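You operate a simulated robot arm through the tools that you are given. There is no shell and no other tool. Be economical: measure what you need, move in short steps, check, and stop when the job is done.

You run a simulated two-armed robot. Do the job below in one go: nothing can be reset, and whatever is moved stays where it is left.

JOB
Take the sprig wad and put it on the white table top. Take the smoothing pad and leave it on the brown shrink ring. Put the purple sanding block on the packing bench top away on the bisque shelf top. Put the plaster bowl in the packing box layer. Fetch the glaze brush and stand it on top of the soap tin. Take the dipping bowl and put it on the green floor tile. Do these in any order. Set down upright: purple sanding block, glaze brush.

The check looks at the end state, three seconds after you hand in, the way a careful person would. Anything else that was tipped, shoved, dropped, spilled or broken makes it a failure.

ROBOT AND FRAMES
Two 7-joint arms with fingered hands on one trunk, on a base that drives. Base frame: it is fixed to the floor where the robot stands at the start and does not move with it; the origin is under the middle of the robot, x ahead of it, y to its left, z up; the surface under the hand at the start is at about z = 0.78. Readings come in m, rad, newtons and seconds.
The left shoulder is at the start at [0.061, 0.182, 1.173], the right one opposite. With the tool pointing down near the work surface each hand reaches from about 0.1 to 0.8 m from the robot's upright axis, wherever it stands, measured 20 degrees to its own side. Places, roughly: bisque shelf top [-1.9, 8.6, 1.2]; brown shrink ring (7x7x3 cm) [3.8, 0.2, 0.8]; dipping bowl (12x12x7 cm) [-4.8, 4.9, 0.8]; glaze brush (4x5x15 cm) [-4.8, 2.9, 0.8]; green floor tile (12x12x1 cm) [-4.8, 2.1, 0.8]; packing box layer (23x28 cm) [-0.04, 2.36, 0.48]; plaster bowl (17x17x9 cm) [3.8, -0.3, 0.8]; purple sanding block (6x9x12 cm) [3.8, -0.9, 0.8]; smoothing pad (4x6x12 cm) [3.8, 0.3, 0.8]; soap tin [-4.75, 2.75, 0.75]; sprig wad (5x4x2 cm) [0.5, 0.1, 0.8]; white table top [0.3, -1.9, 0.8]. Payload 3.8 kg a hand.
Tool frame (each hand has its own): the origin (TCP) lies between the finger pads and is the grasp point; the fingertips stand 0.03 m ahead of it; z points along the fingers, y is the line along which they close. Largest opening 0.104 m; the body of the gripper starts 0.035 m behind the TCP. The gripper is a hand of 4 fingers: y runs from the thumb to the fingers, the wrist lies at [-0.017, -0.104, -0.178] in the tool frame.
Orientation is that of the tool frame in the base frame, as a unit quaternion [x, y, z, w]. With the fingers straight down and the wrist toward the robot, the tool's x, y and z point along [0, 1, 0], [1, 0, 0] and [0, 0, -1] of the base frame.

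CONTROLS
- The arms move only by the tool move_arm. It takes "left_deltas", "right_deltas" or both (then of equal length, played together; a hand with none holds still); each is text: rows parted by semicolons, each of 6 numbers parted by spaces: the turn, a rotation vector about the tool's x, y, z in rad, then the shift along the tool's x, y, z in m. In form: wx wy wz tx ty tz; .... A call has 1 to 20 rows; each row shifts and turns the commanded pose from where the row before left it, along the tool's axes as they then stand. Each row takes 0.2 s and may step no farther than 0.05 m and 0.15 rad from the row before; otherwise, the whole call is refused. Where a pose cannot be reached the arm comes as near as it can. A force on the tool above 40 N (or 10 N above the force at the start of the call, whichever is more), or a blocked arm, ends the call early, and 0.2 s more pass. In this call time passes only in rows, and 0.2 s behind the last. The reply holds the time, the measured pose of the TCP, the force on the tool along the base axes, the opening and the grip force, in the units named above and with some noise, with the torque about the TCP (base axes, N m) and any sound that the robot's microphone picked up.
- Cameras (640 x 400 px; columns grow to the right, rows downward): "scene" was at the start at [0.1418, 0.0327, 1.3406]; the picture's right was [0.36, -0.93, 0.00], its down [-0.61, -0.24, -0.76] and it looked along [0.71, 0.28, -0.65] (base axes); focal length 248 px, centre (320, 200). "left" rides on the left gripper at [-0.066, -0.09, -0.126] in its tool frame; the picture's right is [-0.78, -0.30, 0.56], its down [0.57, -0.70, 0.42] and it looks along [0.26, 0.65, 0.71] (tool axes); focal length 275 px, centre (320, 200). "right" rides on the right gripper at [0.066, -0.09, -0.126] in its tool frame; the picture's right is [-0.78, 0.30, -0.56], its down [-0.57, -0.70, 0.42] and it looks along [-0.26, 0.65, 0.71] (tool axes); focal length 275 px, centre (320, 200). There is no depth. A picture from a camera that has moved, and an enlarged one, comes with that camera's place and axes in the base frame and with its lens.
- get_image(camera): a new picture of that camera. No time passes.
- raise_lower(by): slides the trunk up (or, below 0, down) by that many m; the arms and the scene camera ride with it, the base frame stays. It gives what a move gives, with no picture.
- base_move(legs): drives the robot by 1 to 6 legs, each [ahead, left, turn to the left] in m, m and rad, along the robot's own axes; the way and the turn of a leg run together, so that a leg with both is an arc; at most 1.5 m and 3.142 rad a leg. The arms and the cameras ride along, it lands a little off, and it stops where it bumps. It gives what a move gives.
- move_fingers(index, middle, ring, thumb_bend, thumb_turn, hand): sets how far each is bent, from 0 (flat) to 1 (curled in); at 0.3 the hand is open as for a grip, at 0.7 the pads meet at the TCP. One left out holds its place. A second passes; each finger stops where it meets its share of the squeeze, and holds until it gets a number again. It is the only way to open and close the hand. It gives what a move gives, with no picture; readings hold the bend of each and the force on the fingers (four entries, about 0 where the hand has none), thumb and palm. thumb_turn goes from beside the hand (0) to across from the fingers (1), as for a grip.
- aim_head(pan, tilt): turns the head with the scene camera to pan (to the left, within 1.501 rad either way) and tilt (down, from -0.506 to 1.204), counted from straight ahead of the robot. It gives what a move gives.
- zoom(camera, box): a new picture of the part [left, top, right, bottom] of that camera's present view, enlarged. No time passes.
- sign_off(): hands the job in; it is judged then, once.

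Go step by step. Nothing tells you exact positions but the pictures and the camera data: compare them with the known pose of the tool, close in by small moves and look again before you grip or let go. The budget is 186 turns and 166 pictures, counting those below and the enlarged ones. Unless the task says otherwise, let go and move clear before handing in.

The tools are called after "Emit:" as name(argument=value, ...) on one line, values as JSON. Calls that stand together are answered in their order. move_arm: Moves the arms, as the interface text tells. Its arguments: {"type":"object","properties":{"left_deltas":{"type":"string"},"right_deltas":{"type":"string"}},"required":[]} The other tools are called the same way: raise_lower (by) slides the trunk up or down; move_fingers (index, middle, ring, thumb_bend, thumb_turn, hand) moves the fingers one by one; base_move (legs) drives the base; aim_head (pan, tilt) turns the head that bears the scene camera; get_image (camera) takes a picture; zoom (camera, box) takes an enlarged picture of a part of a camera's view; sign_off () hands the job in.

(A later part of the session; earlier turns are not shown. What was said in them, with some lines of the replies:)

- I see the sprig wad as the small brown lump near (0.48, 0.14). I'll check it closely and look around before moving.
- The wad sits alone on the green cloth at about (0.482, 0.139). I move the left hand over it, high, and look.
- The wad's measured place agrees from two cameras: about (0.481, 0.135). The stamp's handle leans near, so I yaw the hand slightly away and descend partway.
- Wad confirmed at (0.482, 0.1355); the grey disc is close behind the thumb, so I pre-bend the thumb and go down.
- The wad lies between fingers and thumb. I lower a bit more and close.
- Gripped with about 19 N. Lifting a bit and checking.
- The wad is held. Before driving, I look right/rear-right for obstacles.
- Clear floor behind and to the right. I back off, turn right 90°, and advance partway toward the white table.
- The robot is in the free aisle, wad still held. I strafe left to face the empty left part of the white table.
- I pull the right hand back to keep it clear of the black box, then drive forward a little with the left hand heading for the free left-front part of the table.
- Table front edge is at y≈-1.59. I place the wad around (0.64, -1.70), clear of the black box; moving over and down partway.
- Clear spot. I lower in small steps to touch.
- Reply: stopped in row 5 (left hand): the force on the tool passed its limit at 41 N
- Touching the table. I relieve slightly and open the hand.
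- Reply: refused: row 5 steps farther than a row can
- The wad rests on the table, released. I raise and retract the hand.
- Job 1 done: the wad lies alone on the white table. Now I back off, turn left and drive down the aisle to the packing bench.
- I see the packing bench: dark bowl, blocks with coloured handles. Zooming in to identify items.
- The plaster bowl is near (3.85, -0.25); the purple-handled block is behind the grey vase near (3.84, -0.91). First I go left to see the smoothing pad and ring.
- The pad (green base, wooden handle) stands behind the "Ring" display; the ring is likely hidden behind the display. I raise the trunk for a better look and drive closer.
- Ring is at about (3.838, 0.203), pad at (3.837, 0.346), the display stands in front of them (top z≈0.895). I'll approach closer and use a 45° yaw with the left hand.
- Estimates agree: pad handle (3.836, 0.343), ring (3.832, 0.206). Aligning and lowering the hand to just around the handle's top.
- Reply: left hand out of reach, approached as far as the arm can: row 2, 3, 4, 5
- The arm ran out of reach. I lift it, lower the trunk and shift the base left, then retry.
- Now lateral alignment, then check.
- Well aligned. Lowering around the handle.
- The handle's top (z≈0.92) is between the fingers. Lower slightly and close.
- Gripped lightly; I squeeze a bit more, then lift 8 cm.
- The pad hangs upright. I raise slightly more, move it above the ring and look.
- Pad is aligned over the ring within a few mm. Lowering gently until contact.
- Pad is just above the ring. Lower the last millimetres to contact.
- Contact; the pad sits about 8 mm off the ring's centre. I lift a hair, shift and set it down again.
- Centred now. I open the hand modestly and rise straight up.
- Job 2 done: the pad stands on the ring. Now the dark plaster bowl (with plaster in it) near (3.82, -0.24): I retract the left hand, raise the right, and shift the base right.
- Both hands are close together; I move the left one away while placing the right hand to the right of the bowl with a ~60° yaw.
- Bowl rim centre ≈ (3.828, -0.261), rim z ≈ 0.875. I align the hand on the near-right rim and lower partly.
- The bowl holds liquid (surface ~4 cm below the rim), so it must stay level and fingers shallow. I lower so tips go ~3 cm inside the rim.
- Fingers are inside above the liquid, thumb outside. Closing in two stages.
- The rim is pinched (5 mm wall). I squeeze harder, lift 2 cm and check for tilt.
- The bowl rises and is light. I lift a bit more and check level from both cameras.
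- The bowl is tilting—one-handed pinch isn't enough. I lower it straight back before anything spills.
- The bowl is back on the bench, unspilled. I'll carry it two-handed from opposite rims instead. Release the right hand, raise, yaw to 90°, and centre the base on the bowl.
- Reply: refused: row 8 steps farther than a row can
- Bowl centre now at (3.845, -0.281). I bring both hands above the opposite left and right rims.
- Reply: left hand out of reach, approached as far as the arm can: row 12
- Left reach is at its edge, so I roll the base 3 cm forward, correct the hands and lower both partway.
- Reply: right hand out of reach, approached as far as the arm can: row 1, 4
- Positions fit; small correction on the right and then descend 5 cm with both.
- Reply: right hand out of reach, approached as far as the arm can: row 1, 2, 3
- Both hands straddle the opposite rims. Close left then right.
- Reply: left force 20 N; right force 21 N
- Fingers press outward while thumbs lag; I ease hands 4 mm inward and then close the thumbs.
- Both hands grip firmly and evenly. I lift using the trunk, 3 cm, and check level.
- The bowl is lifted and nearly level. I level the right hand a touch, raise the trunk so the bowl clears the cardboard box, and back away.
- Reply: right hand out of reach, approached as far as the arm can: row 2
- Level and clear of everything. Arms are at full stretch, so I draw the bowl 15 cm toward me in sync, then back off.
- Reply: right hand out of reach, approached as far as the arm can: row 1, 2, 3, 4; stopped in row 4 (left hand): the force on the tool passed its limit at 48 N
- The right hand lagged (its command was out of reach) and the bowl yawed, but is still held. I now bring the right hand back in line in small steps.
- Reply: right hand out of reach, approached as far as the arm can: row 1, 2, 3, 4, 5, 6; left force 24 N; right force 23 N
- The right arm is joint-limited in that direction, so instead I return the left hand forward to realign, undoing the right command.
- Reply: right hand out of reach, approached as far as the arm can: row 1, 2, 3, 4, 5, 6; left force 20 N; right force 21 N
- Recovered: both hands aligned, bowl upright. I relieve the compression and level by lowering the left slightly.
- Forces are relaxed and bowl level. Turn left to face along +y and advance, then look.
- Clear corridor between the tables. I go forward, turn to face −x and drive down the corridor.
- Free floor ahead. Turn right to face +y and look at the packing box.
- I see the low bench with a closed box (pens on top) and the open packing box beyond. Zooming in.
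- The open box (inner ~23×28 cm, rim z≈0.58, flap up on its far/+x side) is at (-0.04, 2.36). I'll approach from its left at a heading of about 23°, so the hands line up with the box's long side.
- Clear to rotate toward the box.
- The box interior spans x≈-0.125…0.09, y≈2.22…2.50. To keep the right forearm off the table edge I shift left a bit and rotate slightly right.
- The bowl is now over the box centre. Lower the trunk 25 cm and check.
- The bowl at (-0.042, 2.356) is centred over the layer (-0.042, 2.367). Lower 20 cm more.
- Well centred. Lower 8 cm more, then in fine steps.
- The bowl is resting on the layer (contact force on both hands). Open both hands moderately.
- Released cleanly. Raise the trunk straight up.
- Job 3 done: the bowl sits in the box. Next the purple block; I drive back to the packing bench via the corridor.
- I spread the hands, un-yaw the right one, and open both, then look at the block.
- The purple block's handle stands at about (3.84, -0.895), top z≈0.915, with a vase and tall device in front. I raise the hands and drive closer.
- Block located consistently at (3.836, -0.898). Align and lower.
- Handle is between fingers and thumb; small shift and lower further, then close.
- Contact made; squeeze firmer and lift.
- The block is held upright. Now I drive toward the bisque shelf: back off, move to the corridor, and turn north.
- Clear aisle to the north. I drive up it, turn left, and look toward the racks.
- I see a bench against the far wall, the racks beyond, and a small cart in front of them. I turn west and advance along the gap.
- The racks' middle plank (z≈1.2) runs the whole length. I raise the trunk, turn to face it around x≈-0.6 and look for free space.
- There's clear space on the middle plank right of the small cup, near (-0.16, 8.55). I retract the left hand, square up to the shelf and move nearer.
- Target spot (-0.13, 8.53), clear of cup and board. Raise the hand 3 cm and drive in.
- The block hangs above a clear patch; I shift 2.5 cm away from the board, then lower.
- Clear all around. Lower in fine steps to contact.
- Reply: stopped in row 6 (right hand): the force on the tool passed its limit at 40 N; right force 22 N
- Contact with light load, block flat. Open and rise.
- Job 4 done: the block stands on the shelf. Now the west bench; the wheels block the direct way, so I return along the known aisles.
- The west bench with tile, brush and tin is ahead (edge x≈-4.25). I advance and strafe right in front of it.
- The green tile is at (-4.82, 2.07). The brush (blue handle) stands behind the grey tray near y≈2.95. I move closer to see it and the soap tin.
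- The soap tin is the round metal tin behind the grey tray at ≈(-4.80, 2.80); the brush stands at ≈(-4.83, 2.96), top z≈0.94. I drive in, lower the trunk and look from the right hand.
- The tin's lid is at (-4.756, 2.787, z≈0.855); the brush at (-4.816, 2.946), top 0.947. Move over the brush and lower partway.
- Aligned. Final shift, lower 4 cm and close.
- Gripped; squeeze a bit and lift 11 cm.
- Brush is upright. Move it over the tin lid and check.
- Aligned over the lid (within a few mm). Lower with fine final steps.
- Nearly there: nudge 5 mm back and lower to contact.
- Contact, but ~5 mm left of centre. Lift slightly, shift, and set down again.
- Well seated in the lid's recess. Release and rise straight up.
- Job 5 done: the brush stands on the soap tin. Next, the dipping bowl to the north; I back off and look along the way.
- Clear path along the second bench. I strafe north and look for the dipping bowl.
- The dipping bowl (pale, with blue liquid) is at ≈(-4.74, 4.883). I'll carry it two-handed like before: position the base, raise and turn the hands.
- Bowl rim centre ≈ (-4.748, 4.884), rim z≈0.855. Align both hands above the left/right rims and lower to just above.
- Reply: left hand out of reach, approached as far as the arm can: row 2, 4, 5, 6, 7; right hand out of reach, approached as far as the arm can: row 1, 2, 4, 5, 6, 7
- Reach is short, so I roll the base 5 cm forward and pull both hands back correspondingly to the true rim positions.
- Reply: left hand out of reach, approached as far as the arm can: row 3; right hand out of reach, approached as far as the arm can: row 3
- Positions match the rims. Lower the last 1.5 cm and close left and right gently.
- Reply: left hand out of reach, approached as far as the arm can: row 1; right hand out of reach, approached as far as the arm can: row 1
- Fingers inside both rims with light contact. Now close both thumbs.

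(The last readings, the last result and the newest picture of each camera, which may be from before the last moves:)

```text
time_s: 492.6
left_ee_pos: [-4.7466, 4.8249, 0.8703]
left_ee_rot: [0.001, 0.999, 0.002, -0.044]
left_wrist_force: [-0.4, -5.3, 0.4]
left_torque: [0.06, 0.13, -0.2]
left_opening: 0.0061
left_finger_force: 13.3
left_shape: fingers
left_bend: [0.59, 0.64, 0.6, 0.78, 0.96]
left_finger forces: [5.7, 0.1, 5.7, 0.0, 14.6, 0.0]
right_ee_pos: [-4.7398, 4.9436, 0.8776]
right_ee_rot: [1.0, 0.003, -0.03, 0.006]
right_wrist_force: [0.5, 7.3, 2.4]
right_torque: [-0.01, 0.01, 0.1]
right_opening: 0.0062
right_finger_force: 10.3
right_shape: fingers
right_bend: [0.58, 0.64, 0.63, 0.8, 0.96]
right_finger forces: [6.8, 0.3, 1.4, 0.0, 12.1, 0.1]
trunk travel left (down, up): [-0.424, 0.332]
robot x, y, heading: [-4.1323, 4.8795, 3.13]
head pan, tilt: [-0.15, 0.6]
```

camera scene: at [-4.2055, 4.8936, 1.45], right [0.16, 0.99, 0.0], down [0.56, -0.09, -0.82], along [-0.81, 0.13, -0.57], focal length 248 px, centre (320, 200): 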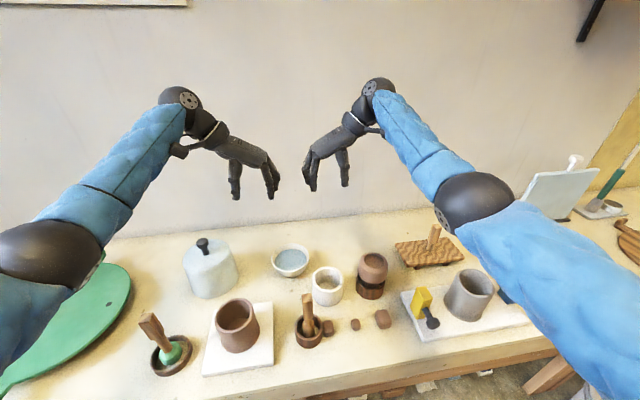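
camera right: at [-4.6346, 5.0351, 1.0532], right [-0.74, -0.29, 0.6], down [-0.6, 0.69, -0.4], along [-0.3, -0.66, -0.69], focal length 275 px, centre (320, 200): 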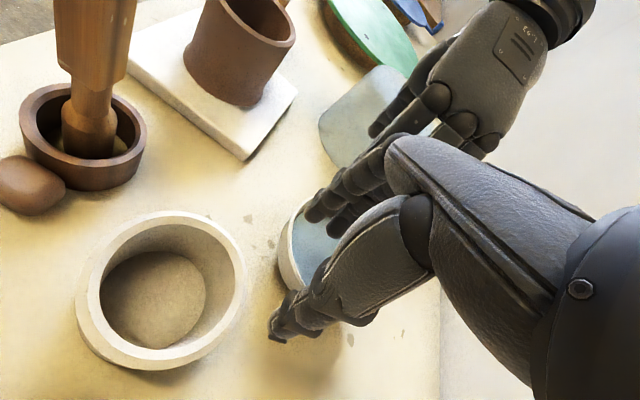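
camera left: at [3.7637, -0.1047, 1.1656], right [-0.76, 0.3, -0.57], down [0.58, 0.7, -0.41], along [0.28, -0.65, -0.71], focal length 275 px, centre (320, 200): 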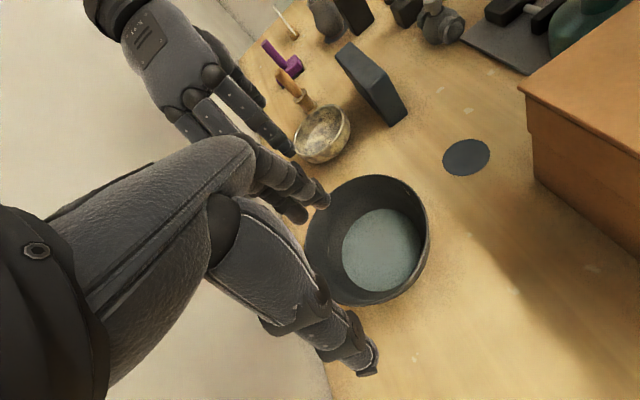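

Balanced grip; I firm it slightly on both hands, then lift by the trunk 4 cm and check.

Emit:
move_fingers(hand="left", index=0.69, middle=0.69, ring=0.69)

Emit:
move_fingers(hand="right", index=0.69, middle=0.69, ring=0.69)

Emit:
raise_lower(by=0.04)

Emit:
zoom(camera="scene", box=[220, 180, 360, 300])

```text
time_s: 493.6
left_ee_pos: [-4.7461, 4.8254, 0.8693]
left_ee_rot: [0.001, 0.999, 0.003, -0.044]
left_wrist_force: [1.5, -2.8, -0.5]
left_torque: [0.11, 0.04, -0.36]
left_opening: 0.0052
left_finger_force: 16.9
left_shape: fingers
left_bend: [0.61, 0.67, 0.62, 0.78, 0.96]
left_finger forces: [6.8, 1.9, 7.5, 0.1, 17.5, 0.0]
right_ee_pos: [-4.7378, 4.941, 0.8772]
right_ee_rot: [1.0, 0.003, -0.028, 0.006]
right_wrist_force: [-2.2, 4.5, 0.1]
right_torque: [0.0, 0.06, 0.05]
right_opening: 0.0062
right_finger_force: 9.9
right_shape: fingers
right_bend: [0.58, 0.64, 0.63, 0.8, 0.96]
right_finger forces: [7.5, 0.6, 1.6, 0.0, 10.4, 0.1]
trunk travel left (down, up): [-0.424, 0.332]
robot x, y, heading: [-4.1331, 4.879, 3.13]
head pan, tilt: [-0.15, 0.6]
```

```text
time_s: 494.6
left_ee_pos: [-4.7464, 4.8252, 0.8698]
left_ee_rot: [0.001, 0.999, 0.003, -0.044]
left_wrist_force: [1.2, -1.2, 0.5]
left_torque: [0.15, 0.07, -0.34]
left_opening: 0.005
left_finger_force: 17.0
left_shape: fingers
left_bend: [0.61, 0.67, 0.62, 0.78, 0.96]
left_finger forces: [7.2, 2.2, 8.2, 0.1, 16.6, 0.0]
right_ee_pos: [-4.7407, 4.9407, 0.8776]
right_ee_rot: [1.0, 0.003, -0.029, 0.008]
right_wrist_force: [-1.0, 0.2, 0.8]
right_torque: [-0.11, 0.06, 0.17]
right_opening: 0.0055
right_finger_force: 15.0
right_shape: fingers
right_bend: [0.58, 0.66, 0.64, 0.8, 0.96]
right_finger forces: [8.9, 3.3, 4.0, 0.0, 14.3, 0.0]
trunk travel left (down, up): [-0.424, 0.332]
robot x, y, heading: [-4.1343, 4.8772, 3.132]
head pan, tilt: [-0.15, 0.6]
```

```text
time_s: 495.4
left_ee_pos: [-4.7449, 4.8265, 0.9157]
left_ee_rot: [0.0, 0.999, 0.003, -0.049]
left_wrist_force: [0.5, -2.2, 0.2]
left_torque: [0.15, -0.01, -0.27]
left_opening: 0.0051
left_finger_force: 16.1
left_shape: fingers
left_bend: [0.61, 0.67, 0.62, 0.78, 0.96]
left_finger forces: [8.0, 1.9, 5.8, 0.1, 16.5, 0.0]
right_ee_pos: [-4.7378, 4.9416, 0.9257]
right_ee_rot: [0.999, 0.004, -0.034, 0.005]
right_wrist_force: [-1.3, 2.8, -2.1]
right_torque: [-0.05, -0.01, 0.17]
right_opening: 0.0054
right_finger_force: 13.6
right_shape: fingers
right_bend: [0.58, 0.66, 0.65, 0.8, 0.96]
right_finger forces: [7.3, 2.4, 3.1, 0.0, 13.6, 0.1]
trunk travel left (down, up): [-0.464, 0.292]
robot x, y, heading: [-4.1327, 4.8798, 3.133]
head pan, tilt: [-0.15, 0.6]
```

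```text
3.33 times, centred on (290, 240) of scene
camera zoom: at [-4.2477, 4.894, 1.4901], right [0.16, 0.99, 0.0], down [0.56, -0.09, -0.82], along [-0.81, 0.13, -0.57], focal length 827 px, centre (420, 67)
```

zoom: 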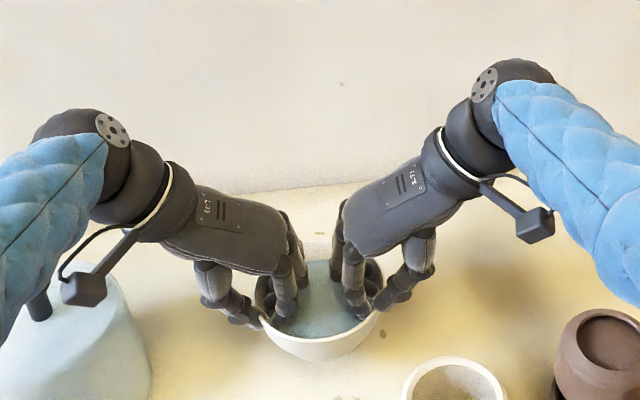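

The bowl is level and held. Raise 20 cm, back off from the bench, and strafe south toward the tile.

Emit:
raise_lower(by=0.2)

Emit:
base_move(legs=[[-0.3, 0, 0.009]])

Emit:
get_image(camera="scene")

```text
time_s: 497.6
left_ee_pos: [-4.7435, 4.8259, 1.1352]
left_ee_rot: [0.0, 0.998, 0.003, -0.065]
left_wrist_force: [0.7, -1.7, -1.1]
left_torque: [0.13, -0.03, -0.3]
left_opening: 0.0051
left_finger_force: 16.2
left_shape: fingers
left_bend: [0.61, 0.67, 0.62, 0.78, 0.96]
left_finger forces: [8.0, 1.9, 6.0, 0.0, 16.4, 0.0]
right_ee_pos: [-4.7375, 4.9421, 1.1445]
right_ee_rot: [0.999, 0.004, -0.05, 0.005]
right_wrist_force: [-1.2, 1.1, -1.3]
right_torque: [-0.06, -0.03, 0.17]
right_opening: 0.0051
right_finger_force: 13.5
right_shape: fingers
right_bend: [0.58, 0.66, 0.65, 0.8, 0.96]
right_finger forces: [7.3, 2.4, 3.2, 0.1, 13.6, 0.0]
trunk travel left (down, up): [-0.664, 0.092]
robot x, y, heading: [-4.1345, 4.8779, 3.133]
head pan, tilt: [-0.15, 0.6]
```

```text
time_s: 499.6
left_ee_pos: [-4.4345, 4.8195, 1.1355]
left_ee_rot: [-0.002, 0.998, 0.003, -0.065]
left_wrist_force: [0.8, -2.1, -0.7]
left_torque: [0.09, -0.02, -0.24]
left_opening: 0.0051
left_finger_force: 16.0
left_shape: fingers
left_bend: [0.61, 0.67, 0.62, 0.78, 0.96]
left_finger forces: [8.0, 1.9, 6.0, 0.0, 16.4, 0.0]
right_ee_pos: [-4.4271, 4.9368, 1.1438]
right_ee_rot: [0.999, 0.006, -0.049, 0.006]
right_wrist_force: [-1.2, 2.3, -2.0]
right_torque: [-0.03, -0.02, 0.17]
right_opening: 0.0051
right_finger_force: 13.4
right_shape: fingers
right_bend: [0.58, 0.66, 0.65, 0.8, 0.96]
right_finger forces: [7.2, 2.4, 3.1, 0.0, 13.5, 0.0]
trunk travel left (down, up): [-0.664, 0.092]
robot x, y, heading: [-3.8218, 4.875, 3.143]
head pan, tilt: [-0.15, 0.6]
```

```text
13 pictures are left
camera scene: at [-3.9212, 4.8911, 1.6907], right [0.15, 0.99, 0.0], down [0.56, -0.09, -0.82], along [-0.82, 0.13, -0.57], focal length 248 px, centre (320, 200)
```

scene: 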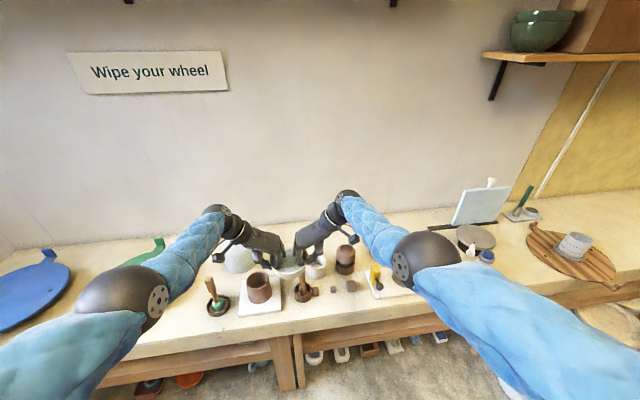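

Emit:
base_move(legs=[[0, 1.4, 0], [0, 1.38, 0]])

Emit:
aim_head(pan=0.0, tilt=0.6)

Emit:
get_image(camera="scene")

```text
time_s: 513.3
left_ee_pos: [-4.3695, 1.9699, 1.1345]
left_ee_rot: [-0.019, 0.998, 0.003, -0.066]
left_wrist_force: [1.4, -1.7, -1.2]
left_torque: [0.09, -0.04, -0.33]
left_opening: 0.0049
left_finger_force: 15.3
left_shape: fingers
left_bend: [0.61, 0.67, 0.63, 0.78, 0.96]
left_finger forces: [7.7, 2.0, 5.7, 0.1, 15.5, 0.1]
right_ee_pos: [-4.3685, 2.087, 1.1443]
right_ee_rot: [0.998, 0.024, -0.05, 0.007]
right_wrist_force: [-2.0, 1.4, -2.2]
right_torque: [0.05, 0.02, 0.11]
right_opening: 0.0038
right_finger_force: 16.1
right_shape: fingers
right_bend: [0.59, 0.66, 0.66, 0.82, 0.96]
right_finger forces: [6.4, 2.3, 2.3, 0.0, 19.3, 0.0]
trunk travel left (down, up): [-0.664, 0.092]
robot x, y, heading: [-3.762, 2.0477, -3.106]
head pan, tilt: [-0.15, 0.6]
```

```text
time_s: 514.0
left_ee_pos: [-4.3705, 1.9703, 1.135]
left_ee_rot: [-0.019, 0.998, 0.002, -0.065]
left_wrist_force: [0.7, -1.4, -0.1]
left_torque: [0.09, -0.03, -0.27]
left_opening: 0.005
left_finger_force: 15.2
left_shape: fingers
left_bend: [0.61, 0.67, 0.63, 0.78, 0.96]
left_finger forces: [7.9, 2.0, 5.7, 0.0, 15.2, 0.1]
right_ee_pos: [-4.3685, 2.0872, 1.1437]
right_ee_rot: [0.999, 0.024, -0.049, 0.007]
right_wrist_force: [-1.4, 1.3, -1.3]
right_torque: [0.01, 0.05, 0.12]
right_opening: 0.0039
right_finger_force: 14.9
right_shape: fingers
right_bend: [0.59, 0.66, 0.66, 0.82, 0.96]
right_finger forces: [6.5, 2.3, 2.5, 0.1, 19.1, 0.1]
trunk travel left (down, up): [-0.664, 0.092]
robot x, y, heading: [-3.7595, 2.0442, -3.112]
head pan, tilt: [0.0, 0.6]
```

```text
12 pictures are left
camera scene: at [-3.8606, 2.046, 1.6907], right [-0.03, 1.0, 0.0], down [0.57, 0.02, -0.82], along [-0.82, -0.03, -0.57], focal length 248 px, centre (320, 200)
```

scene: 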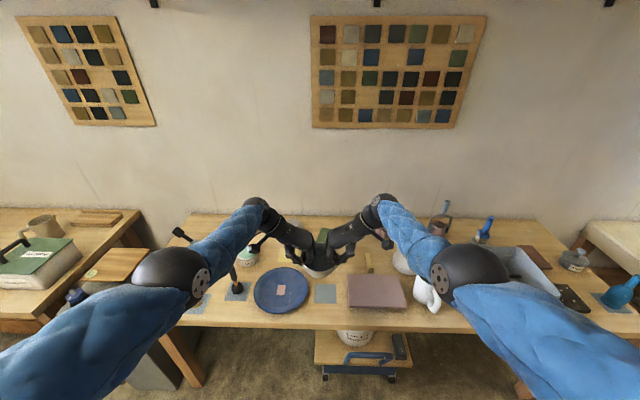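

Emit:
zoom(camera="scene", box=[240, 200, 400, 310])

```text
3.64 times, centred on (320, 255) of scene
camera zoom: at [-3.8606, 2.046, 1.6907], right [-0.03, 1.0, 0.0], down [0.57, 0.02, -0.82], along [-0.82, -0.03, -0.57], focal length 903 px, centre (320, 0)
```

zoom: 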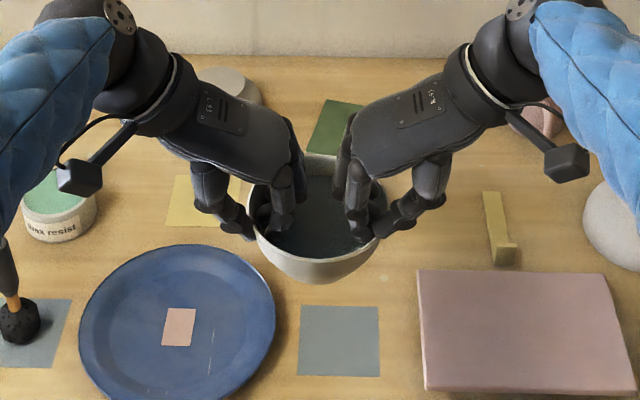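

The tile centre is ≈(-4.81, 2.067); the bowl is at (-4.374, 2.025). I drive forward 38 cm and 5 cm right, staying short of the small cart under the bench.

Emit:
base_move(legs=[[0.2, -0.055, 0], [0.185, 0, 0]])

Emit:
raise_lower(by=-0.14)

Emit:
zoom(camera="scene", box=[230, 190, 410, 320])

```text
time_s: 516.8
left_ee_pos: [-4.7525, 2.0134, 1.1345]
left_ee_rot: [-0.02, 0.998, 0.002, -0.065]
left_wrist_force: [1.1, -1.0, 0.2]
left_torque: [0.08, -0.03, -0.28]
left_opening: 0.0047
left_finger_force: 15.1
left_shape: fingers
left_bend: [0.61, 0.67, 0.63, 0.78, 0.96]
left_finger forces: [7.7, 1.9, 5.7, 0.1, 15.3, 0.0]
right_ee_pos: [-4.7509, 2.1301, 1.1445]
right_ee_rot: [0.998, 0.025, -0.05, 0.006]
right_wrist_force: [-1.2, 1.1, -1.7]
right_torque: [0.01, 0.01, 0.09]
right_opening: 0.0037
right_finger_force: 15.0
right_shape: fingers
right_bend: [0.59, 0.66, 0.66, 0.82, 0.96]
right_finger forces: [6.5, 2.1, 2.3, 0.1, 18.9, 0.0]
trunk travel left (down, up): [-0.664, 0.092]
robot x, y, heading: [-4.1403, 2.0891, -3.11]
head pan, tilt: [0.0, 0.6]
```

```text
time_s: 518.4
left_ee_pos: [-4.7517, 2.0131, 0.9954]
left_ee_rot: [-0.021, 0.998, 0.002, -0.065]
left_wrist_force: [0.8, -1.9, -0.2]
left_torque: [0.09, -0.07, -0.28]
left_opening: 0.0047
left_finger_force: 15.6
left_shape: fingers
left_bend: [0.61, 0.67, 0.63, 0.78, 0.96]
left_finger forces: [7.9, 2.0, 5.6, 0.0, 15.4, 0.0]
right_ee_pos: [-4.75, 2.1285, 1.0055]
right_ee_rot: [0.998, 0.025, -0.051, 0.006]
right_wrist_force: [-1.8, 2.4, -2.5]
right_torque: [-0.01, 0.01, 0.06]
right_opening: 0.0036
right_finger_force: 14.9
right_shape: fingers
right_bend: [0.59, 0.66, 0.66, 0.82, 0.96]
right_finger forces: [6.4, 2.1, 2.2, 0.2, 18.7, 0.0]
trunk travel left (down, up): [-0.524, 0.232]
robot x, y, heading: [-4.1439, 2.0902, -3.112]
head pan, tilt: [0.0, 0.6]
```

```text
3.08 times, centred on (320, 255) of scene
camera zoom: at [-4.2503, 2.0894, 1.5506], right [-0.03, 1.0, 0.0], down [0.56, 0.02, -0.82], along [-0.82, -0.03, -0.57], focal length 764 px, centre (320, 31)
```

zoom: 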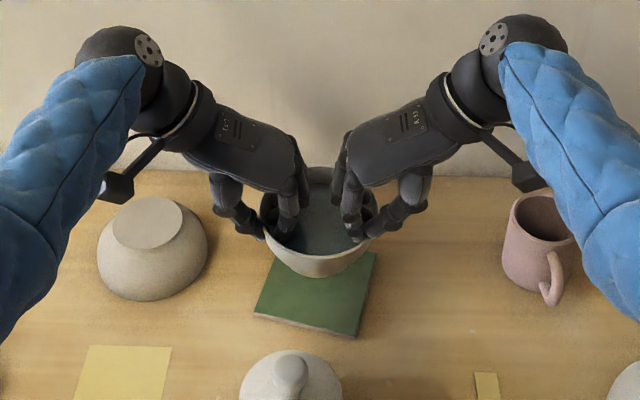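

The view is ideal: bowl needs ~4–6 cm more forward. Before rolling further I look down at the cart under the bench.

Emit:
aim_head(pan=0.3, tilt=1.2)

Emit:
get_image(camera="scene")

```text
time_s: 519.4
left_ee_pos: [-4.7522, 2.0133, 0.9936]
left_ee_rot: [-0.02, 0.998, 0.002, -0.065]
left_wrist_force: [2.0, -0.4, -0.4]
left_torque: [0.14, -0.07, -0.28]
left_opening: 0.005
left_finger_force: 15.4
left_shape: fingers
left_bend: [0.61, 0.67, 0.63, 0.78, 0.96]
left_finger forces: [7.9, 2.1, 5.8, 0.0, 15.1, 0.0]
right_ee_pos: [-4.7508, 2.13, 1.0028]
right_ee_rot: [0.998, 0.025, -0.049, 0.007]
right_wrist_force: [-1.2, 0.5, -2.2]
right_torque: [0.02, 0.04, 0.09]
right_opening: 0.004
right_finger_force: 14.9
right_shape: fingers
right_bend: [0.59, 0.66, 0.66, 0.82, 0.96]
right_finger forces: [6.7, 2.2, 2.2, 0.0, 18.5, 0.0]
trunk travel left (down, up): [-0.524, 0.232]
robot x, y, heading: [-4.1416, 2.0896, -3.107]
head pan, tilt: [0.3, 1.201]
```

```text
9 pictures are left
camera scene: at [-4.2149, 2.074, 1.5059], right [-0.33, 0.95, 0.0], down [0.88, 0.3, -0.36], along [-0.34, -0.12, -0.93], focal length 248 px, centre (320, 200)
```

scene: 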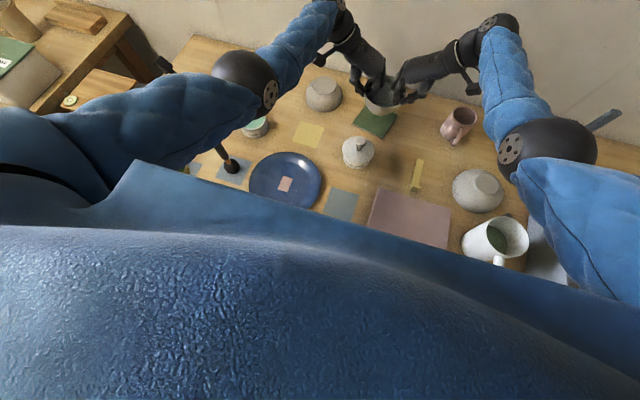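

The body shifts forward as the trunk lowers, giving more reach. So I raise both hands in sync, lower the trunk, then extend the hands forward in sync in tiny steps.

Emit:
move_arm(left_deltas="0 0 0 0 0 -0.02; 0 0 0 0 0 -0.02; 0 0 0 0 0 -0.02; 0 0 0 0 0 -0.02; 0 0 0 0 0 0", right_deltas="0 0 0 0 0 -0.02; 0 0 0 0 0 -0.02; 0 0 0 0 0 -0.02; 0 0 0 0 0 -0.02; 0 0 0 0 0 0")

Emit:
raise_lower(by=-0.12)

```text
time_s: 520.6
left_ee_pos: [-4.7418, 2.0128, 1.0719]
left_ee_rot: [-0.02, 0.998, 0.002, -0.065]
left_wrist_force: [2.1, 5.6, 0.1]
left_torque: [0.24, -0.06, -0.29]
left_opening: 0.0048
left_finger_force: 16.9
left_shape: fingers
left_bend: [0.6, 0.66, 0.62, 0.79, 0.96]
left_finger forces: [10.1, 3.4, 6.6, 0.1, 13.5, 0.0]
right_ee_pos: [-4.7425, 2.131, 1.0829]
right_ee_rot: [0.998, 0.025, -0.05, 0.006]
right_wrist_force: [-1.9, -4.6, -2.5]
right_torque: [-0.15, 0.06, 0.11]
right_opening: 0.0038
right_finger_force: 14.1
right_shape: fingers
right_bend: [0.59, 0.66, 0.65, 0.82, 0.96]
right_finger forces: [8.6, 3.2, 3.2, 0.0, 13.4, 0.0]
trunk travel left (down, up): [-0.524, 0.232]
robot x, y, heading: [-4.1423, 2.0893, -3.106]
head pan, tilt: [0.3, 1.201]
```

```text
time_s: 522.1
left_ee_pos: [-4.7418, 2.0127, 0.955]
left_ee_rot: [-0.021, 0.998, 0.002, -0.066]
left_wrist_force: [0.8, 1.9, 0.0]
left_torque: [0.17, 0.0, -0.22]
left_opening: 0.005
left_finger_force: 15.7
left_shape: fingers
left_bend: [0.6, 0.67, 0.63, 0.79, 0.96]
left_finger forces: [9.9, 2.5, 5.0, 0.0, 14.3, 0.0]
right_ee_pos: [-4.7424, 2.1309, 0.9647]
right_ee_rot: [0.998, 0.025, -0.05, 0.006]
right_wrist_force: [-0.4, -0.9, -2.8]
right_torque: [-0.04, 0.06, 0.15]
right_opening: 0.0038
right_finger_force: 13.3
right_shape: fingers
right_bend: [0.59, 0.66, 0.65, 0.82, 0.96]
right_finger forces: [7.0, 2.8, 2.7, 0.0, 14.9, 0.0]
trunk travel left (down, up): [-0.404, 0.352]
robot x, y, heading: [-4.1431, 2.0917, -3.105]
head pan, tilt: [0.3, 1.201]
```

In sync so far. Extend both hands forward in small steps.

Emit:
move_arm(left_deltas="0 0 0 0.01 0 0; 0 0 0 0.01 0 0; 0 0 0 0.01 0 0; 0 0 0 0 0 0", right_deltas="0 0 0 -0.01 0 0; 0 0 0 -0.01 0 0; 0 0 0 -0.01 0 0; 0 0 0 0 0 0")

```text
time_s: 523.1
left_ee_pos: [-4.7691, 2.011, 0.9588]
left_ee_rot: [-0.02, 0.998, 0.002, -0.066]
left_wrist_force: [0.5, 1.5, -0.5]
left_torque: [0.25, -0.02, -0.19]
left_opening: 0.0047
left_finger_force: 16.3
left_shape: fingers
left_bend: [0.6, 0.67, 0.63, 0.79, 0.96]
left_finger forces: [10.1, 2.8, 5.0, 0.1, 13.9, 0.0]
right_ee_pos: [-4.7721, 2.1297, 0.9667]
right_ee_rot: [0.998, 0.025, -0.051, 0.006]
right_wrist_force: [-0.3, -2.2, -1.4]
right_torque: [-0.07, -0.01, 0.13]
right_opening: 0.0036
right_finger_force: 13.8
right_shape: fingers
right_bend: [0.59, 0.66, 0.65, 0.82, 0.96]
right_finger forces: [7.1, 3.0, 3.1, 0.0, 14.9, 0.0]
trunk travel left (down, up): [-0.404, 0.352]
robot x, y, heading: [-4.142, 2.0935, -3.116]
head pan, tilt: [0.3, 1.201]
```

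Reached in sync. Three more steps, then look.

Emit:
move_arm(left_deltas="0 0 0 0.01 0 0; 0 0 0 0.01 0 0; 0 0 0 0.008 0 0; 0 0 0 0 0 0", right_deltas="0 0 0 -0.01 0 0; 0 0 0 -0.01 0 0; 0 0 0 -0.006 0 0; 0 0 0 0 0 0")

Emit:
aim_head(pan=0.0, tilt=0.6)

Emit:
zoom(camera="scene", box=[230, 170, 410, 300])

```text
time_s: 524.1
left_ee_pos: [-4.7964, 2.0104, 0.9622]
left_ee_rot: [-0.02, 0.998, 0.003, -0.066]
left_wrist_force: [4.2, 5.2, -0.8]
left_torque: [0.22, -0.12, -0.43]
left_opening: 0.0046
left_finger_force: 16.7
left_shape: fingers
left_bend: [0.6, 0.66, 0.62, 0.79, 0.96]
left_finger forces: [7.8, 3.9, 8.2, 0.0, 13.8, 0.0]
right_ee_pos: [-4.794, 2.128, 0.968]
right_ee_rot: [0.998, 0.025, -0.05, 0.007]
right_wrist_force: [-3.5, -4.5, -1.9]
right_torque: [-0.17, 0.17, -0.05]
right_opening: 0.0039
right_finger_force: 12.4
right_shape: fingers
right_bend: [0.58, 0.66, 0.67, 0.82, 0.96]
right_finger forces: [10.8, 2.3, 1.5, 0.1, 10.6, 0.0]
right hand out of reach, approached as far as the arm can: row 3
trunk travel left (down, up): [-0.404, 0.352]
robot x, y, heading: [-4.1435, 2.0911, -3.108]
head pan, tilt: [0.3, 1.201]
```

```text
time_s: 525.1
left_ee_pos: [-4.7974, 2.0099, 0.9615]
left_ee_rot: [-0.02, 0.998, 0.003, -0.065]
left_wrist_force: [5.1, 6.1, -0.3]
left_torque: [0.23, -0.13, -0.42]
left_opening: 0.0046
left_finger_force: 17.6
left_shape: fingers
left_bend: [0.6, 0.66, 0.61, 0.79, 0.96]
left_finger forces: [8.4, 4.3, 8.4, 0.1, 13.5, 0.1]
right_ee_pos: [-4.7923, 2.1286, 0.9686]
right_ee_rot: [0.998, 0.025, -0.05, 0.006]
right_wrist_force: [-4.7, -6.6, -2.5]
right_torque: [-0.2, 0.12, -0.1]
right_opening: 0.0039
right_finger_force: 12.5
right_shape: fingers
right_bend: [0.58, 0.66, 0.67, 0.82, 0.96]
right_finger forces: [11.3, 2.8, 1.2, 0.0, 9.1, 0.0]
trunk travel left (down, up): [-0.404, 0.352]
robot x, y, heading: [-4.1418, 2.0913, -3.111]
head pan, tilt: [0.0, 0.6]
```

```text
3.08 times, centred on (320, 235) of scene
camera zoom: at [-4.2713, 2.0886, 1.4297], right [-0.03, 1.0, 0.0], down [0.57, 0.02, -0.82], along [-0.82, -0.03, -0.57], focal length 764 px, centre (320, 92)
```

zoom: 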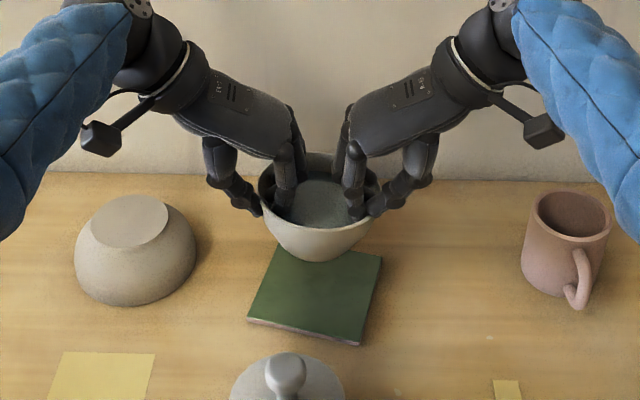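

Bowl is over the tile (about 1.5 cm front of its centre—fine). Lower the trunk 6.5 cm, then in small steps.

Emit:
raise_lower(by=-0.062)

Emit:
zoom(camera="scene", box=[250, 170, 390, 290])

```text
time_s: 526.2
left_ee_pos: [-4.7999, 2.0105, 0.8998]
left_ee_rot: [-0.02, 0.998, 0.001, -0.066]
left_wrist_force: [4.8, 2.6, 0.1]
left_torque: [0.17, -0.1, -0.49]
left_opening: 0.0042
left_finger_force: 18.2
left_shape: fingers
left_bend: [0.6, 0.66, 0.61, 0.79, 0.96]
left_finger forces: [7.4, 3.8, 8.8, 0.1, 15.8, 0.0]
right_ee_pos: [-4.7923, 2.129, 0.9092]
right_ee_rot: [0.998, 0.024, -0.05, 0.007]
right_wrist_force: [-4.5, -3.2, -2.4]
right_torque: [-0.11, 0.16, -0.08]
right_opening: 0.004
right_finger_force: 12.1
right_shape: fingers
right_bend: [0.58, 0.66, 0.68, 0.82, 0.96]
right_finger forces: [11.3, 2.2, 0.5, 0.0, 11.1, 0.0]
trunk travel left (down, up): [-0.342, 0.414]
robot x, y, heading: [-4.1451, 2.0909, -3.109]
head pan, tilt: [0.0, 0.6]
```

```text
3.33 times, centred on (320, 230) of scene
camera zoom: at [-4.2884, 2.0881, 1.3674], right [-0.03, 1.0, 0.0], down [0.56, 0.02, -0.83], along [-0.82, -0.03, -0.56], focal length 827 px, centre (320, 100)
```

zoom: 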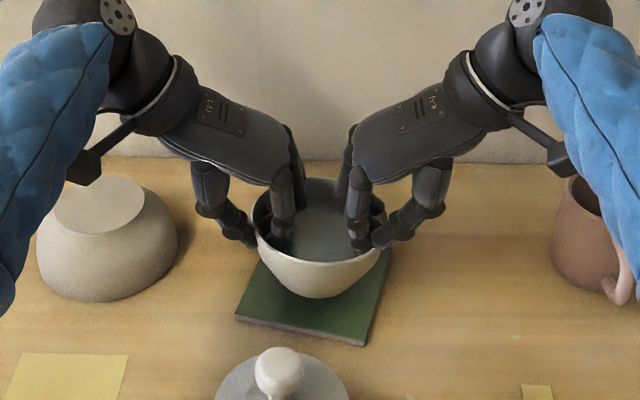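

Emit:
raise_lower(by=-0.01)

Emit:
raise_lower(by=-0.005)

```text
time_s: 526.7
left_ee_pos: [-4.7984, 2.0109, 0.8893]
left_ee_rot: [-0.021, 0.998, 0.0, -0.066]
left_wrist_force: [3.7, 1.2, -0.3]
left_torque: [0.13, -0.14, -0.44]
left_opening: 0.0041
left_finger_force: 17.5
left_shape: fingers
left_bend: [0.6, 0.66, 0.61, 0.79, 0.96]
left_finger forces: [7.5, 3.4, 8.0, 0.0, 16.3, 0.0]
right_ee_pos: [-4.7932, 2.1293, 0.898]
right_ee_rot: [0.998, 0.025, -0.05, 0.007]
right_wrist_force: [-3.3, -1.2, -1.8]
right_torque: [-0.05, 0.11, -0.1]
right_opening: 0.004
right_finger_force: 11.7
right_shape: fingers
right_bend: [0.58, 0.67, 0.68, 0.82, 0.96]
right_finger forces: [10.4, 2.0, 0.3, 0.0, 11.5, 0.1]
trunk travel left (down, up): [-0.332, 0.424]
robot x, y, heading: [-4.1386, 2.0902, -3.108]
head pan, tilt: [0.0, 0.6]
```

```text
time_s: 527.3
left_ee_pos: [-4.799, 2.0125, 0.8852]
left_ee_rot: [-0.021, 0.998, 0.001, -0.066]
left_wrist_force: [3.9, 0.9, -0.2]
left_torque: [0.17, -0.12, -0.45]
left_opening: 0.0043
left_finger_force: 18.0
left_shape: fingers
left_bend: [0.61, 0.66, 0.61, 0.79, 0.96]
left_finger forces: [7.4, 3.3, 8.0, 0.0, 16.3, 0.1]
right_ee_pos: [-4.792, 2.1296, 0.8934]
right_ee_rot: [0.998, 0.024, -0.051, 0.007]
right_wrist_force: [-4.0, -0.3, -2.1]
right_torque: [-0.03, 0.13, -0.06]
right_opening: 0.0038
right_finger_force: 12.1
right_shape: fingers
right_bend: [0.58, 0.67, 0.68, 0.82, 0.96]
right_finger forces: [10.0, 1.9, 0.6, 0.1, 11.5, 0.1]
trunk travel left (down, up): [-0.327, 0.429]
robot x, y, heading: [-4.1433, 2.0916, -3.114]
head pan, tilt: [0.0, 0.6]
```

Emit:
raise_lower(by=-0.005)

Emit:
raise_lower(by=-0.004)

```text
time_s: 527.8
left_ee_pos: [-4.7982, 2.0103, 0.8818]
left_ee_rot: [-0.02, 0.997, 0.003, -0.068]
left_wrist_force: [5.1, -0.2, 2.5]
left_torque: [0.15, 0.07, -0.41]
left_opening: 0.0045
left_finger_force: 18.2
left_shape: fingers
left_bend: [0.61, 0.66, 0.61, 0.79, 0.96]
left_finger forces: [7.1, 3.3, 9.3, 0.0, 17.6, 0.1]
right_ee_pos: [-4.7925, 2.1287, 0.8897]
right_ee_rot: [0.998, 0.025, -0.052, 0.007]
right_wrist_force: [-1.0, -1.9, 7.7]
right_torque: [-0.18, 0.14, 0.05]
right_opening: 0.0037
right_finger_force: 15.7
right_shape: fingers
right_bend: [0.58, 0.67, 0.68, 0.82, 0.95]
right_finger forces: [9.4, 3.6, 3.6, 0.0, 13.5, 0.0]
trunk travel left (down, up): [-0.322, 0.434]
robot x, y, heading: [-4.1382, 2.0876, -3.107]
head pan, tilt: [0.0, 0.6]
```

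```text
time_s: 528.4
left_ee_pos: [-4.7986, 2.0109, 0.8787]
left_ee_rot: [-0.02, 0.997, 0.002, -0.068]
left_wrist_force: [3.6, -1.6, 4.5]
left_torque: [0.12, 0.18, -0.43]
left_opening: 0.0044
left_finger_force: 19.3
left_shape: fingers
left_bend: [0.61, 0.66, 0.62, 0.78, 0.96]
left_finger forces: [6.8, 3.0, 9.5, 0.1, 18.2, 0.0]
right_ee_pos: [-4.7904, 2.1276, 0.8878]
right_ee_rot: [0.998, 0.025, -0.053, 0.009]
right_wrist_force: [1.3, -2.6, 21.3]
right_torque: [-0.35, 0.15, 0.22]
right_opening: 0.0038
right_finger_force: 22.6
right_shape: fingers
right_bend: [0.58, 0.66, 0.67, 0.82, 0.95]
right_finger forces: [11.0, 5.9, 7.2, 0.0, 20.6, 0.0]
trunk travel left (down, up): [-0.318, 0.438]
robot x, y, heading: [-4.1429, 2.093, -3.111]
head pan, tilt: [0.0, 0.6]
```

The bowl rests on the tile. Release left, then right.

Emit:
move_fingers(hand="left", index=0.52, middle=0.52, ring=0.52, thumb_bend=0.58)

Emit:
move_fingers(hand="right", index=0.52, middle=0.52, ring=0.52, thumb_bend=0.58)

Emit:
zoom(camera="scene", box=[250, 170, 390, 290])

```text
time_s: 529.4
left_ee_pos: [-4.797, 2.0116, 0.8786]
left_ee_rot: [-0.021, 0.998, 0.002, -0.067]
left_wrist_force: [0.3, 1.2, -0.3]
left_torque: [-0.03, -0.01, -0.01]
left_opening: 0.0415
left_finger_force: 0.1
left_shape: fingers
left_bend: [0.52, 0.52, 0.52, 0.57, 0.97]
left_finger forces: [0.0, 0.0, 0.0, 0.0, 0.0, 0.0]
right_ee_pos: [-4.7921, 2.129, 0.8875]
right_ee_rot: [0.998, 0.025, -0.053, 0.008]
right_wrist_force: [5.7, 1.1, 27.1]
right_torque: [-0.44, -0.12, 0.24]
right_opening: 0.0044
right_finger_force: 24.8
right_shape: fingers
right_bend: [0.58, 0.66, 0.67, 0.83, 0.94]
right_finger forces: [12.8, 4.2, 5.9, 0.0, 26.9, 0.0]
trunk travel left (down, up): [-0.318, 0.438]
robot x, y, heading: [-4.1415, 2.0919, -3.111]
head pan, tilt: [0.0, 0.6]
```

```text
time_s: 530.4
left_ee_pos: [-4.7991, 2.0111, 0.8761]
left_ee_rot: [-0.02, 0.998, 0.002, -0.066]
left_wrist_force: [0.1, 1.0, 0.4]
left_torque: [0.03, -0.02, -0.01]
left_opening: 0.0414
left_finger_force: 0.1
left_shape: fingers
left_bend: [0.52, 0.52, 0.52, 0.57, 0.97]
left_finger forces: [0.0, 0.1, 0.0, 0.0, 0.0, 0.0]
right_ee_pos: [-4.7927, 2.1295, 0.8842]
right_ee_rot: [0.998, 0.025, -0.049, 0.007]
right_wrist_force: [-0.7, 0.7, 0.1]
right_torque: [0.0, -0.03, 0.0]
right_opening: 0.0419
right_finger_force: 0.2
right_shape: fingers
right_bend: [0.52, 0.52, 0.52, 0.57, 0.97]
right_finger forces: [0.0, 0.0, 0.1, 0.0, 0.0, 0.1]
trunk travel left (down, up): [-0.318, 0.438]
robot x, y, heading: [-4.1443, 2.0923, -3.108]
head pan, tilt: [0.0, 0.6]
```

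```text
3.33 times, centred on (320, 230) of scene
camera zoom: at [-4.2974, 2.0878, 1.3428], right [-0.03, 1.0, 0.0], down [0.56, 0.02, -0.82], along [-0.82, -0.03, -0.57], focal length 827 px, centre (320, 100)
```

zoom: 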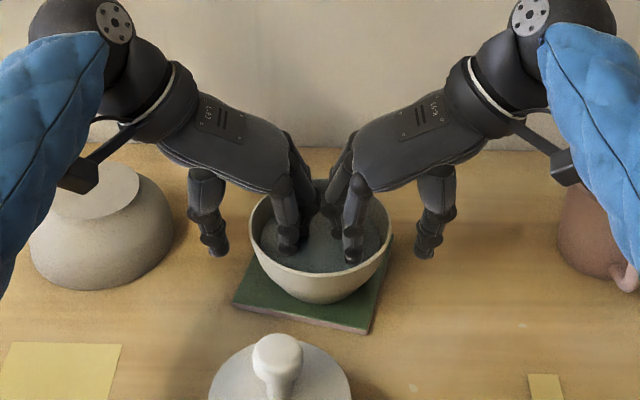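

Released; the bowl sits on the tile. Raise straight up.

Emit:
raise_lower(by=0.06)

Emit:
raise_lower(by=0.2)

Emit:
base_move(legs=[[-0.35, 0, 0]])

Emit:
get_image(camera="scene")

```text
time_s: 531.4
left_ee_pos: [-4.7981, 2.0098, 0.9344]
left_ee_rot: [-0.02, 0.998, 0.002, -0.067]
left_wrist_force: [0.1, 0.2, -0.3]
left_torque: [0.01, 0.01, -0.01]
left_opening: 0.0418
left_finger_force: 0.1
left_shape: fingers
left_bend: [0.52, 0.52, 0.52, 0.57, 0.97]
left_finger forces: [0.0, 0.0, 0.1, 0.0, 0.1, 0.0]
right_ee_pos: [-4.7927, 2.1295, 0.9421]
right_ee_rot: [0.998, 0.025, -0.051, 0.006]
right_wrist_force: [-0.6, 0.2, -0.6]
right_torque: [0.01, -0.04, 0.01]
right_opening: 0.042
right_finger_force: 0.0
right_shape: fingers
right_bend: [0.52, 0.52, 0.52, 0.57, 0.97]
right_finger forces: [0.0, 0.0, 0.1, 0.0, 0.1, 0.1]
trunk travel left (down, up): [-0.378, 0.378]
robot x, y, heading: [-4.1436, 2.091, -3.105]
head pan, tilt: [0.0, 0.6]
```

```text
time_s: 533.5
left_ee_pos: [-4.7942, 2.0112, 1.1729]
left_ee_rot: [-0.02, 0.995, 0.002, -0.094]
left_wrist_force: [0.6, 0.2, -0.5]
left_torque: [0.0, 0.01, -0.03]
left_opening: 0.0418
left_finger_force: 0.0
left_shape: fingers
left_bend: [0.52, 0.52, 0.52, 0.57, 0.97]
left_finger forces: [0.1, 0.0, 0.0, 0.0, 0.1, 0.1]
right_ee_pos: [-4.7874, 2.129, 1.1709]
right_ee_rot: [0.997, 0.025, -0.072, 0.006]
right_wrist_force: [0.6, -0.1, 0.4]
right_torque: [-0.05, -0.01, 0.01]
right_opening: 0.042
right_finger_force: 0.1
right_shape: fingers
right_bend: [0.52, 0.52, 0.52, 0.57, 0.97]
right_finger forces: [0.1, 0.0, 0.1, 0.1, 0.0, 0.0]
trunk travel left (down, up): [-0.578, 0.178]
robot x, y, heading: [-4.1449, 2.0897, -3.115]
head pan, tilt: [0.0, 0.6]
```

```text
time_s: 535.8
left_ee_pos: [-4.4469, 2.022, 1.1716]
left_ee_rot: [-0.022, 0.995, 0.002, -0.094]
left_wrist_force: [0.6, 0.0, 0.1]
left_torque: [0.01, 0.01, 0.01]
left_opening: 0.0418
left_finger_force: 0.0
left_shape: fingers
left_bend: [0.52, 0.52, 0.52, 0.57, 0.97]
left_finger forces: [0.1, 0.1, 0.1, 0.0, 0.1, 0.0]
right_ee_pos: [-4.4416, 2.1412, 1.1722]
right_ee_rot: [0.997, 0.025, -0.072, 0.006]
right_wrist_force: [0.2, 0.6, -0.4]
right_torque: [-0.01, 0.01, -0.01]
right_opening: 0.0421
right_finger_force: 0.1
right_shape: fingers
right_bend: [0.52, 0.52, 0.52, 0.57, 0.97]
right_finger forces: [0.1, 0.0, 0.1, 0.1, 0.0, 0.0]
trunk travel left (down, up): [-0.578, 0.178]
robot x, y, heading: [-3.7983, 2.1028, -3.111]
head pan, tilt: [0.0, 0.6]
```

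```text
5 pictures are left
camera scene: at [-3.8995, 2.1008, 1.6047], right [-0.03, 1.0, 0.0], down [0.56, 0.02, -0.83], along [-0.82, -0.03, -0.56], focal length 248 px, centre (320, 200)
```

scene: 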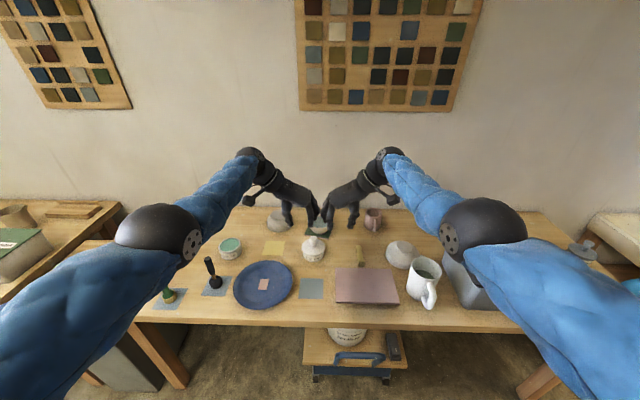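

All six placements are made. One last check that the brush still stands on the tin and the bowl on its tile.

Emit:
aim_head(pan=-0.4, tilt=0.6)

Emit:
get_image(camera="scene")

```text
time_s: 536.6
left_ee_pos: [-4.4476, 2.0216, 1.1716]
left_ee_rot: [-0.02, 0.995, 0.001, -0.093]
left_wrist_force: [-0.2, 0.0, 0.7]
left_torque: [0.02, -0.01, -0.01]
left_opening: 0.0415
left_finger_force: 0.0
left_shape: fingers
left_bend: [0.52, 0.52, 0.52, 0.57, 0.97]
left_finger forces: [0.1, 0.0, 0.0, 0.1, 0.0, 0.0]
right_ee_pos: [-4.4419, 2.1384, 1.1711]
right_ee_rot: [0.997, 0.025, -0.073, 0.006]
right_wrist_force: [-0.8, -0.1, 0.2]
right_torque: [-0.01, 0.03, 0.01]
right_opening: 0.0421
right_finger_force: 0.2
right_shape: fingers
right_bend: [0.52, 0.52, 0.52, 0.57, 0.97]
right_finger forces: [0.0, 0.0, 0.1, 0.2, 0.1, 0.0]
trunk travel left (down, up): [-0.578, 0.178]
robot x, y, heading: [-3.7945, 2.1037, -3.109]
head pan, tilt: [-0.4, 0.6]
```

```text
4 pictures are left
camera scene: at [-3.8946, 2.1353, 1.6046], right [0.36, 0.93, 0.0], down [0.53, -0.2, -0.82], along [-0.77, 0.29, -0.57], focal length 248 px, centre (320, 200)
```

scene: 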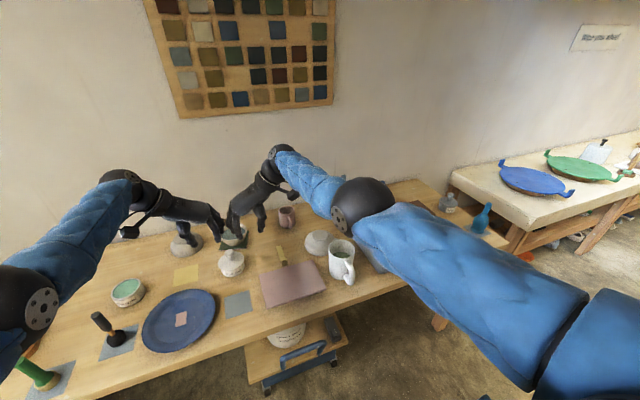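

The bowl sits on the tile. The brush was still upright on the tin when I drove back past, and nothing has touched it since. Handing in.

Emit:
sign_off()

```text
The job is handed in.
```

I placed all six items and handed the job in, with both hands empty and clear of everything.

- **Sprig wad:** on the white table top, left front, clear of the other things there.
- **Smoothing pad:** standing on the brown shrink ring.
- **Purple sanding block:** upright on the middle plank of the rack. I put it at the right end, about 1.7 m from the shelf position you gave. I judged the plank to be one continuous shelf, and that end had the open space.
- **Plaster bowl:** in the packing box layer. My first one-handed lift tilted it, so I set it back down and carried it with both hands. I saw no spill.
- **Glaze brush:** standing upright on the soap tin. An arm blocked my last look at it, but it was upright when I passed it earlier and nothing has touched it since.
- **Dipping bowl:** on the green floor tile, about 1.5 to 2 cm forward of its centre.
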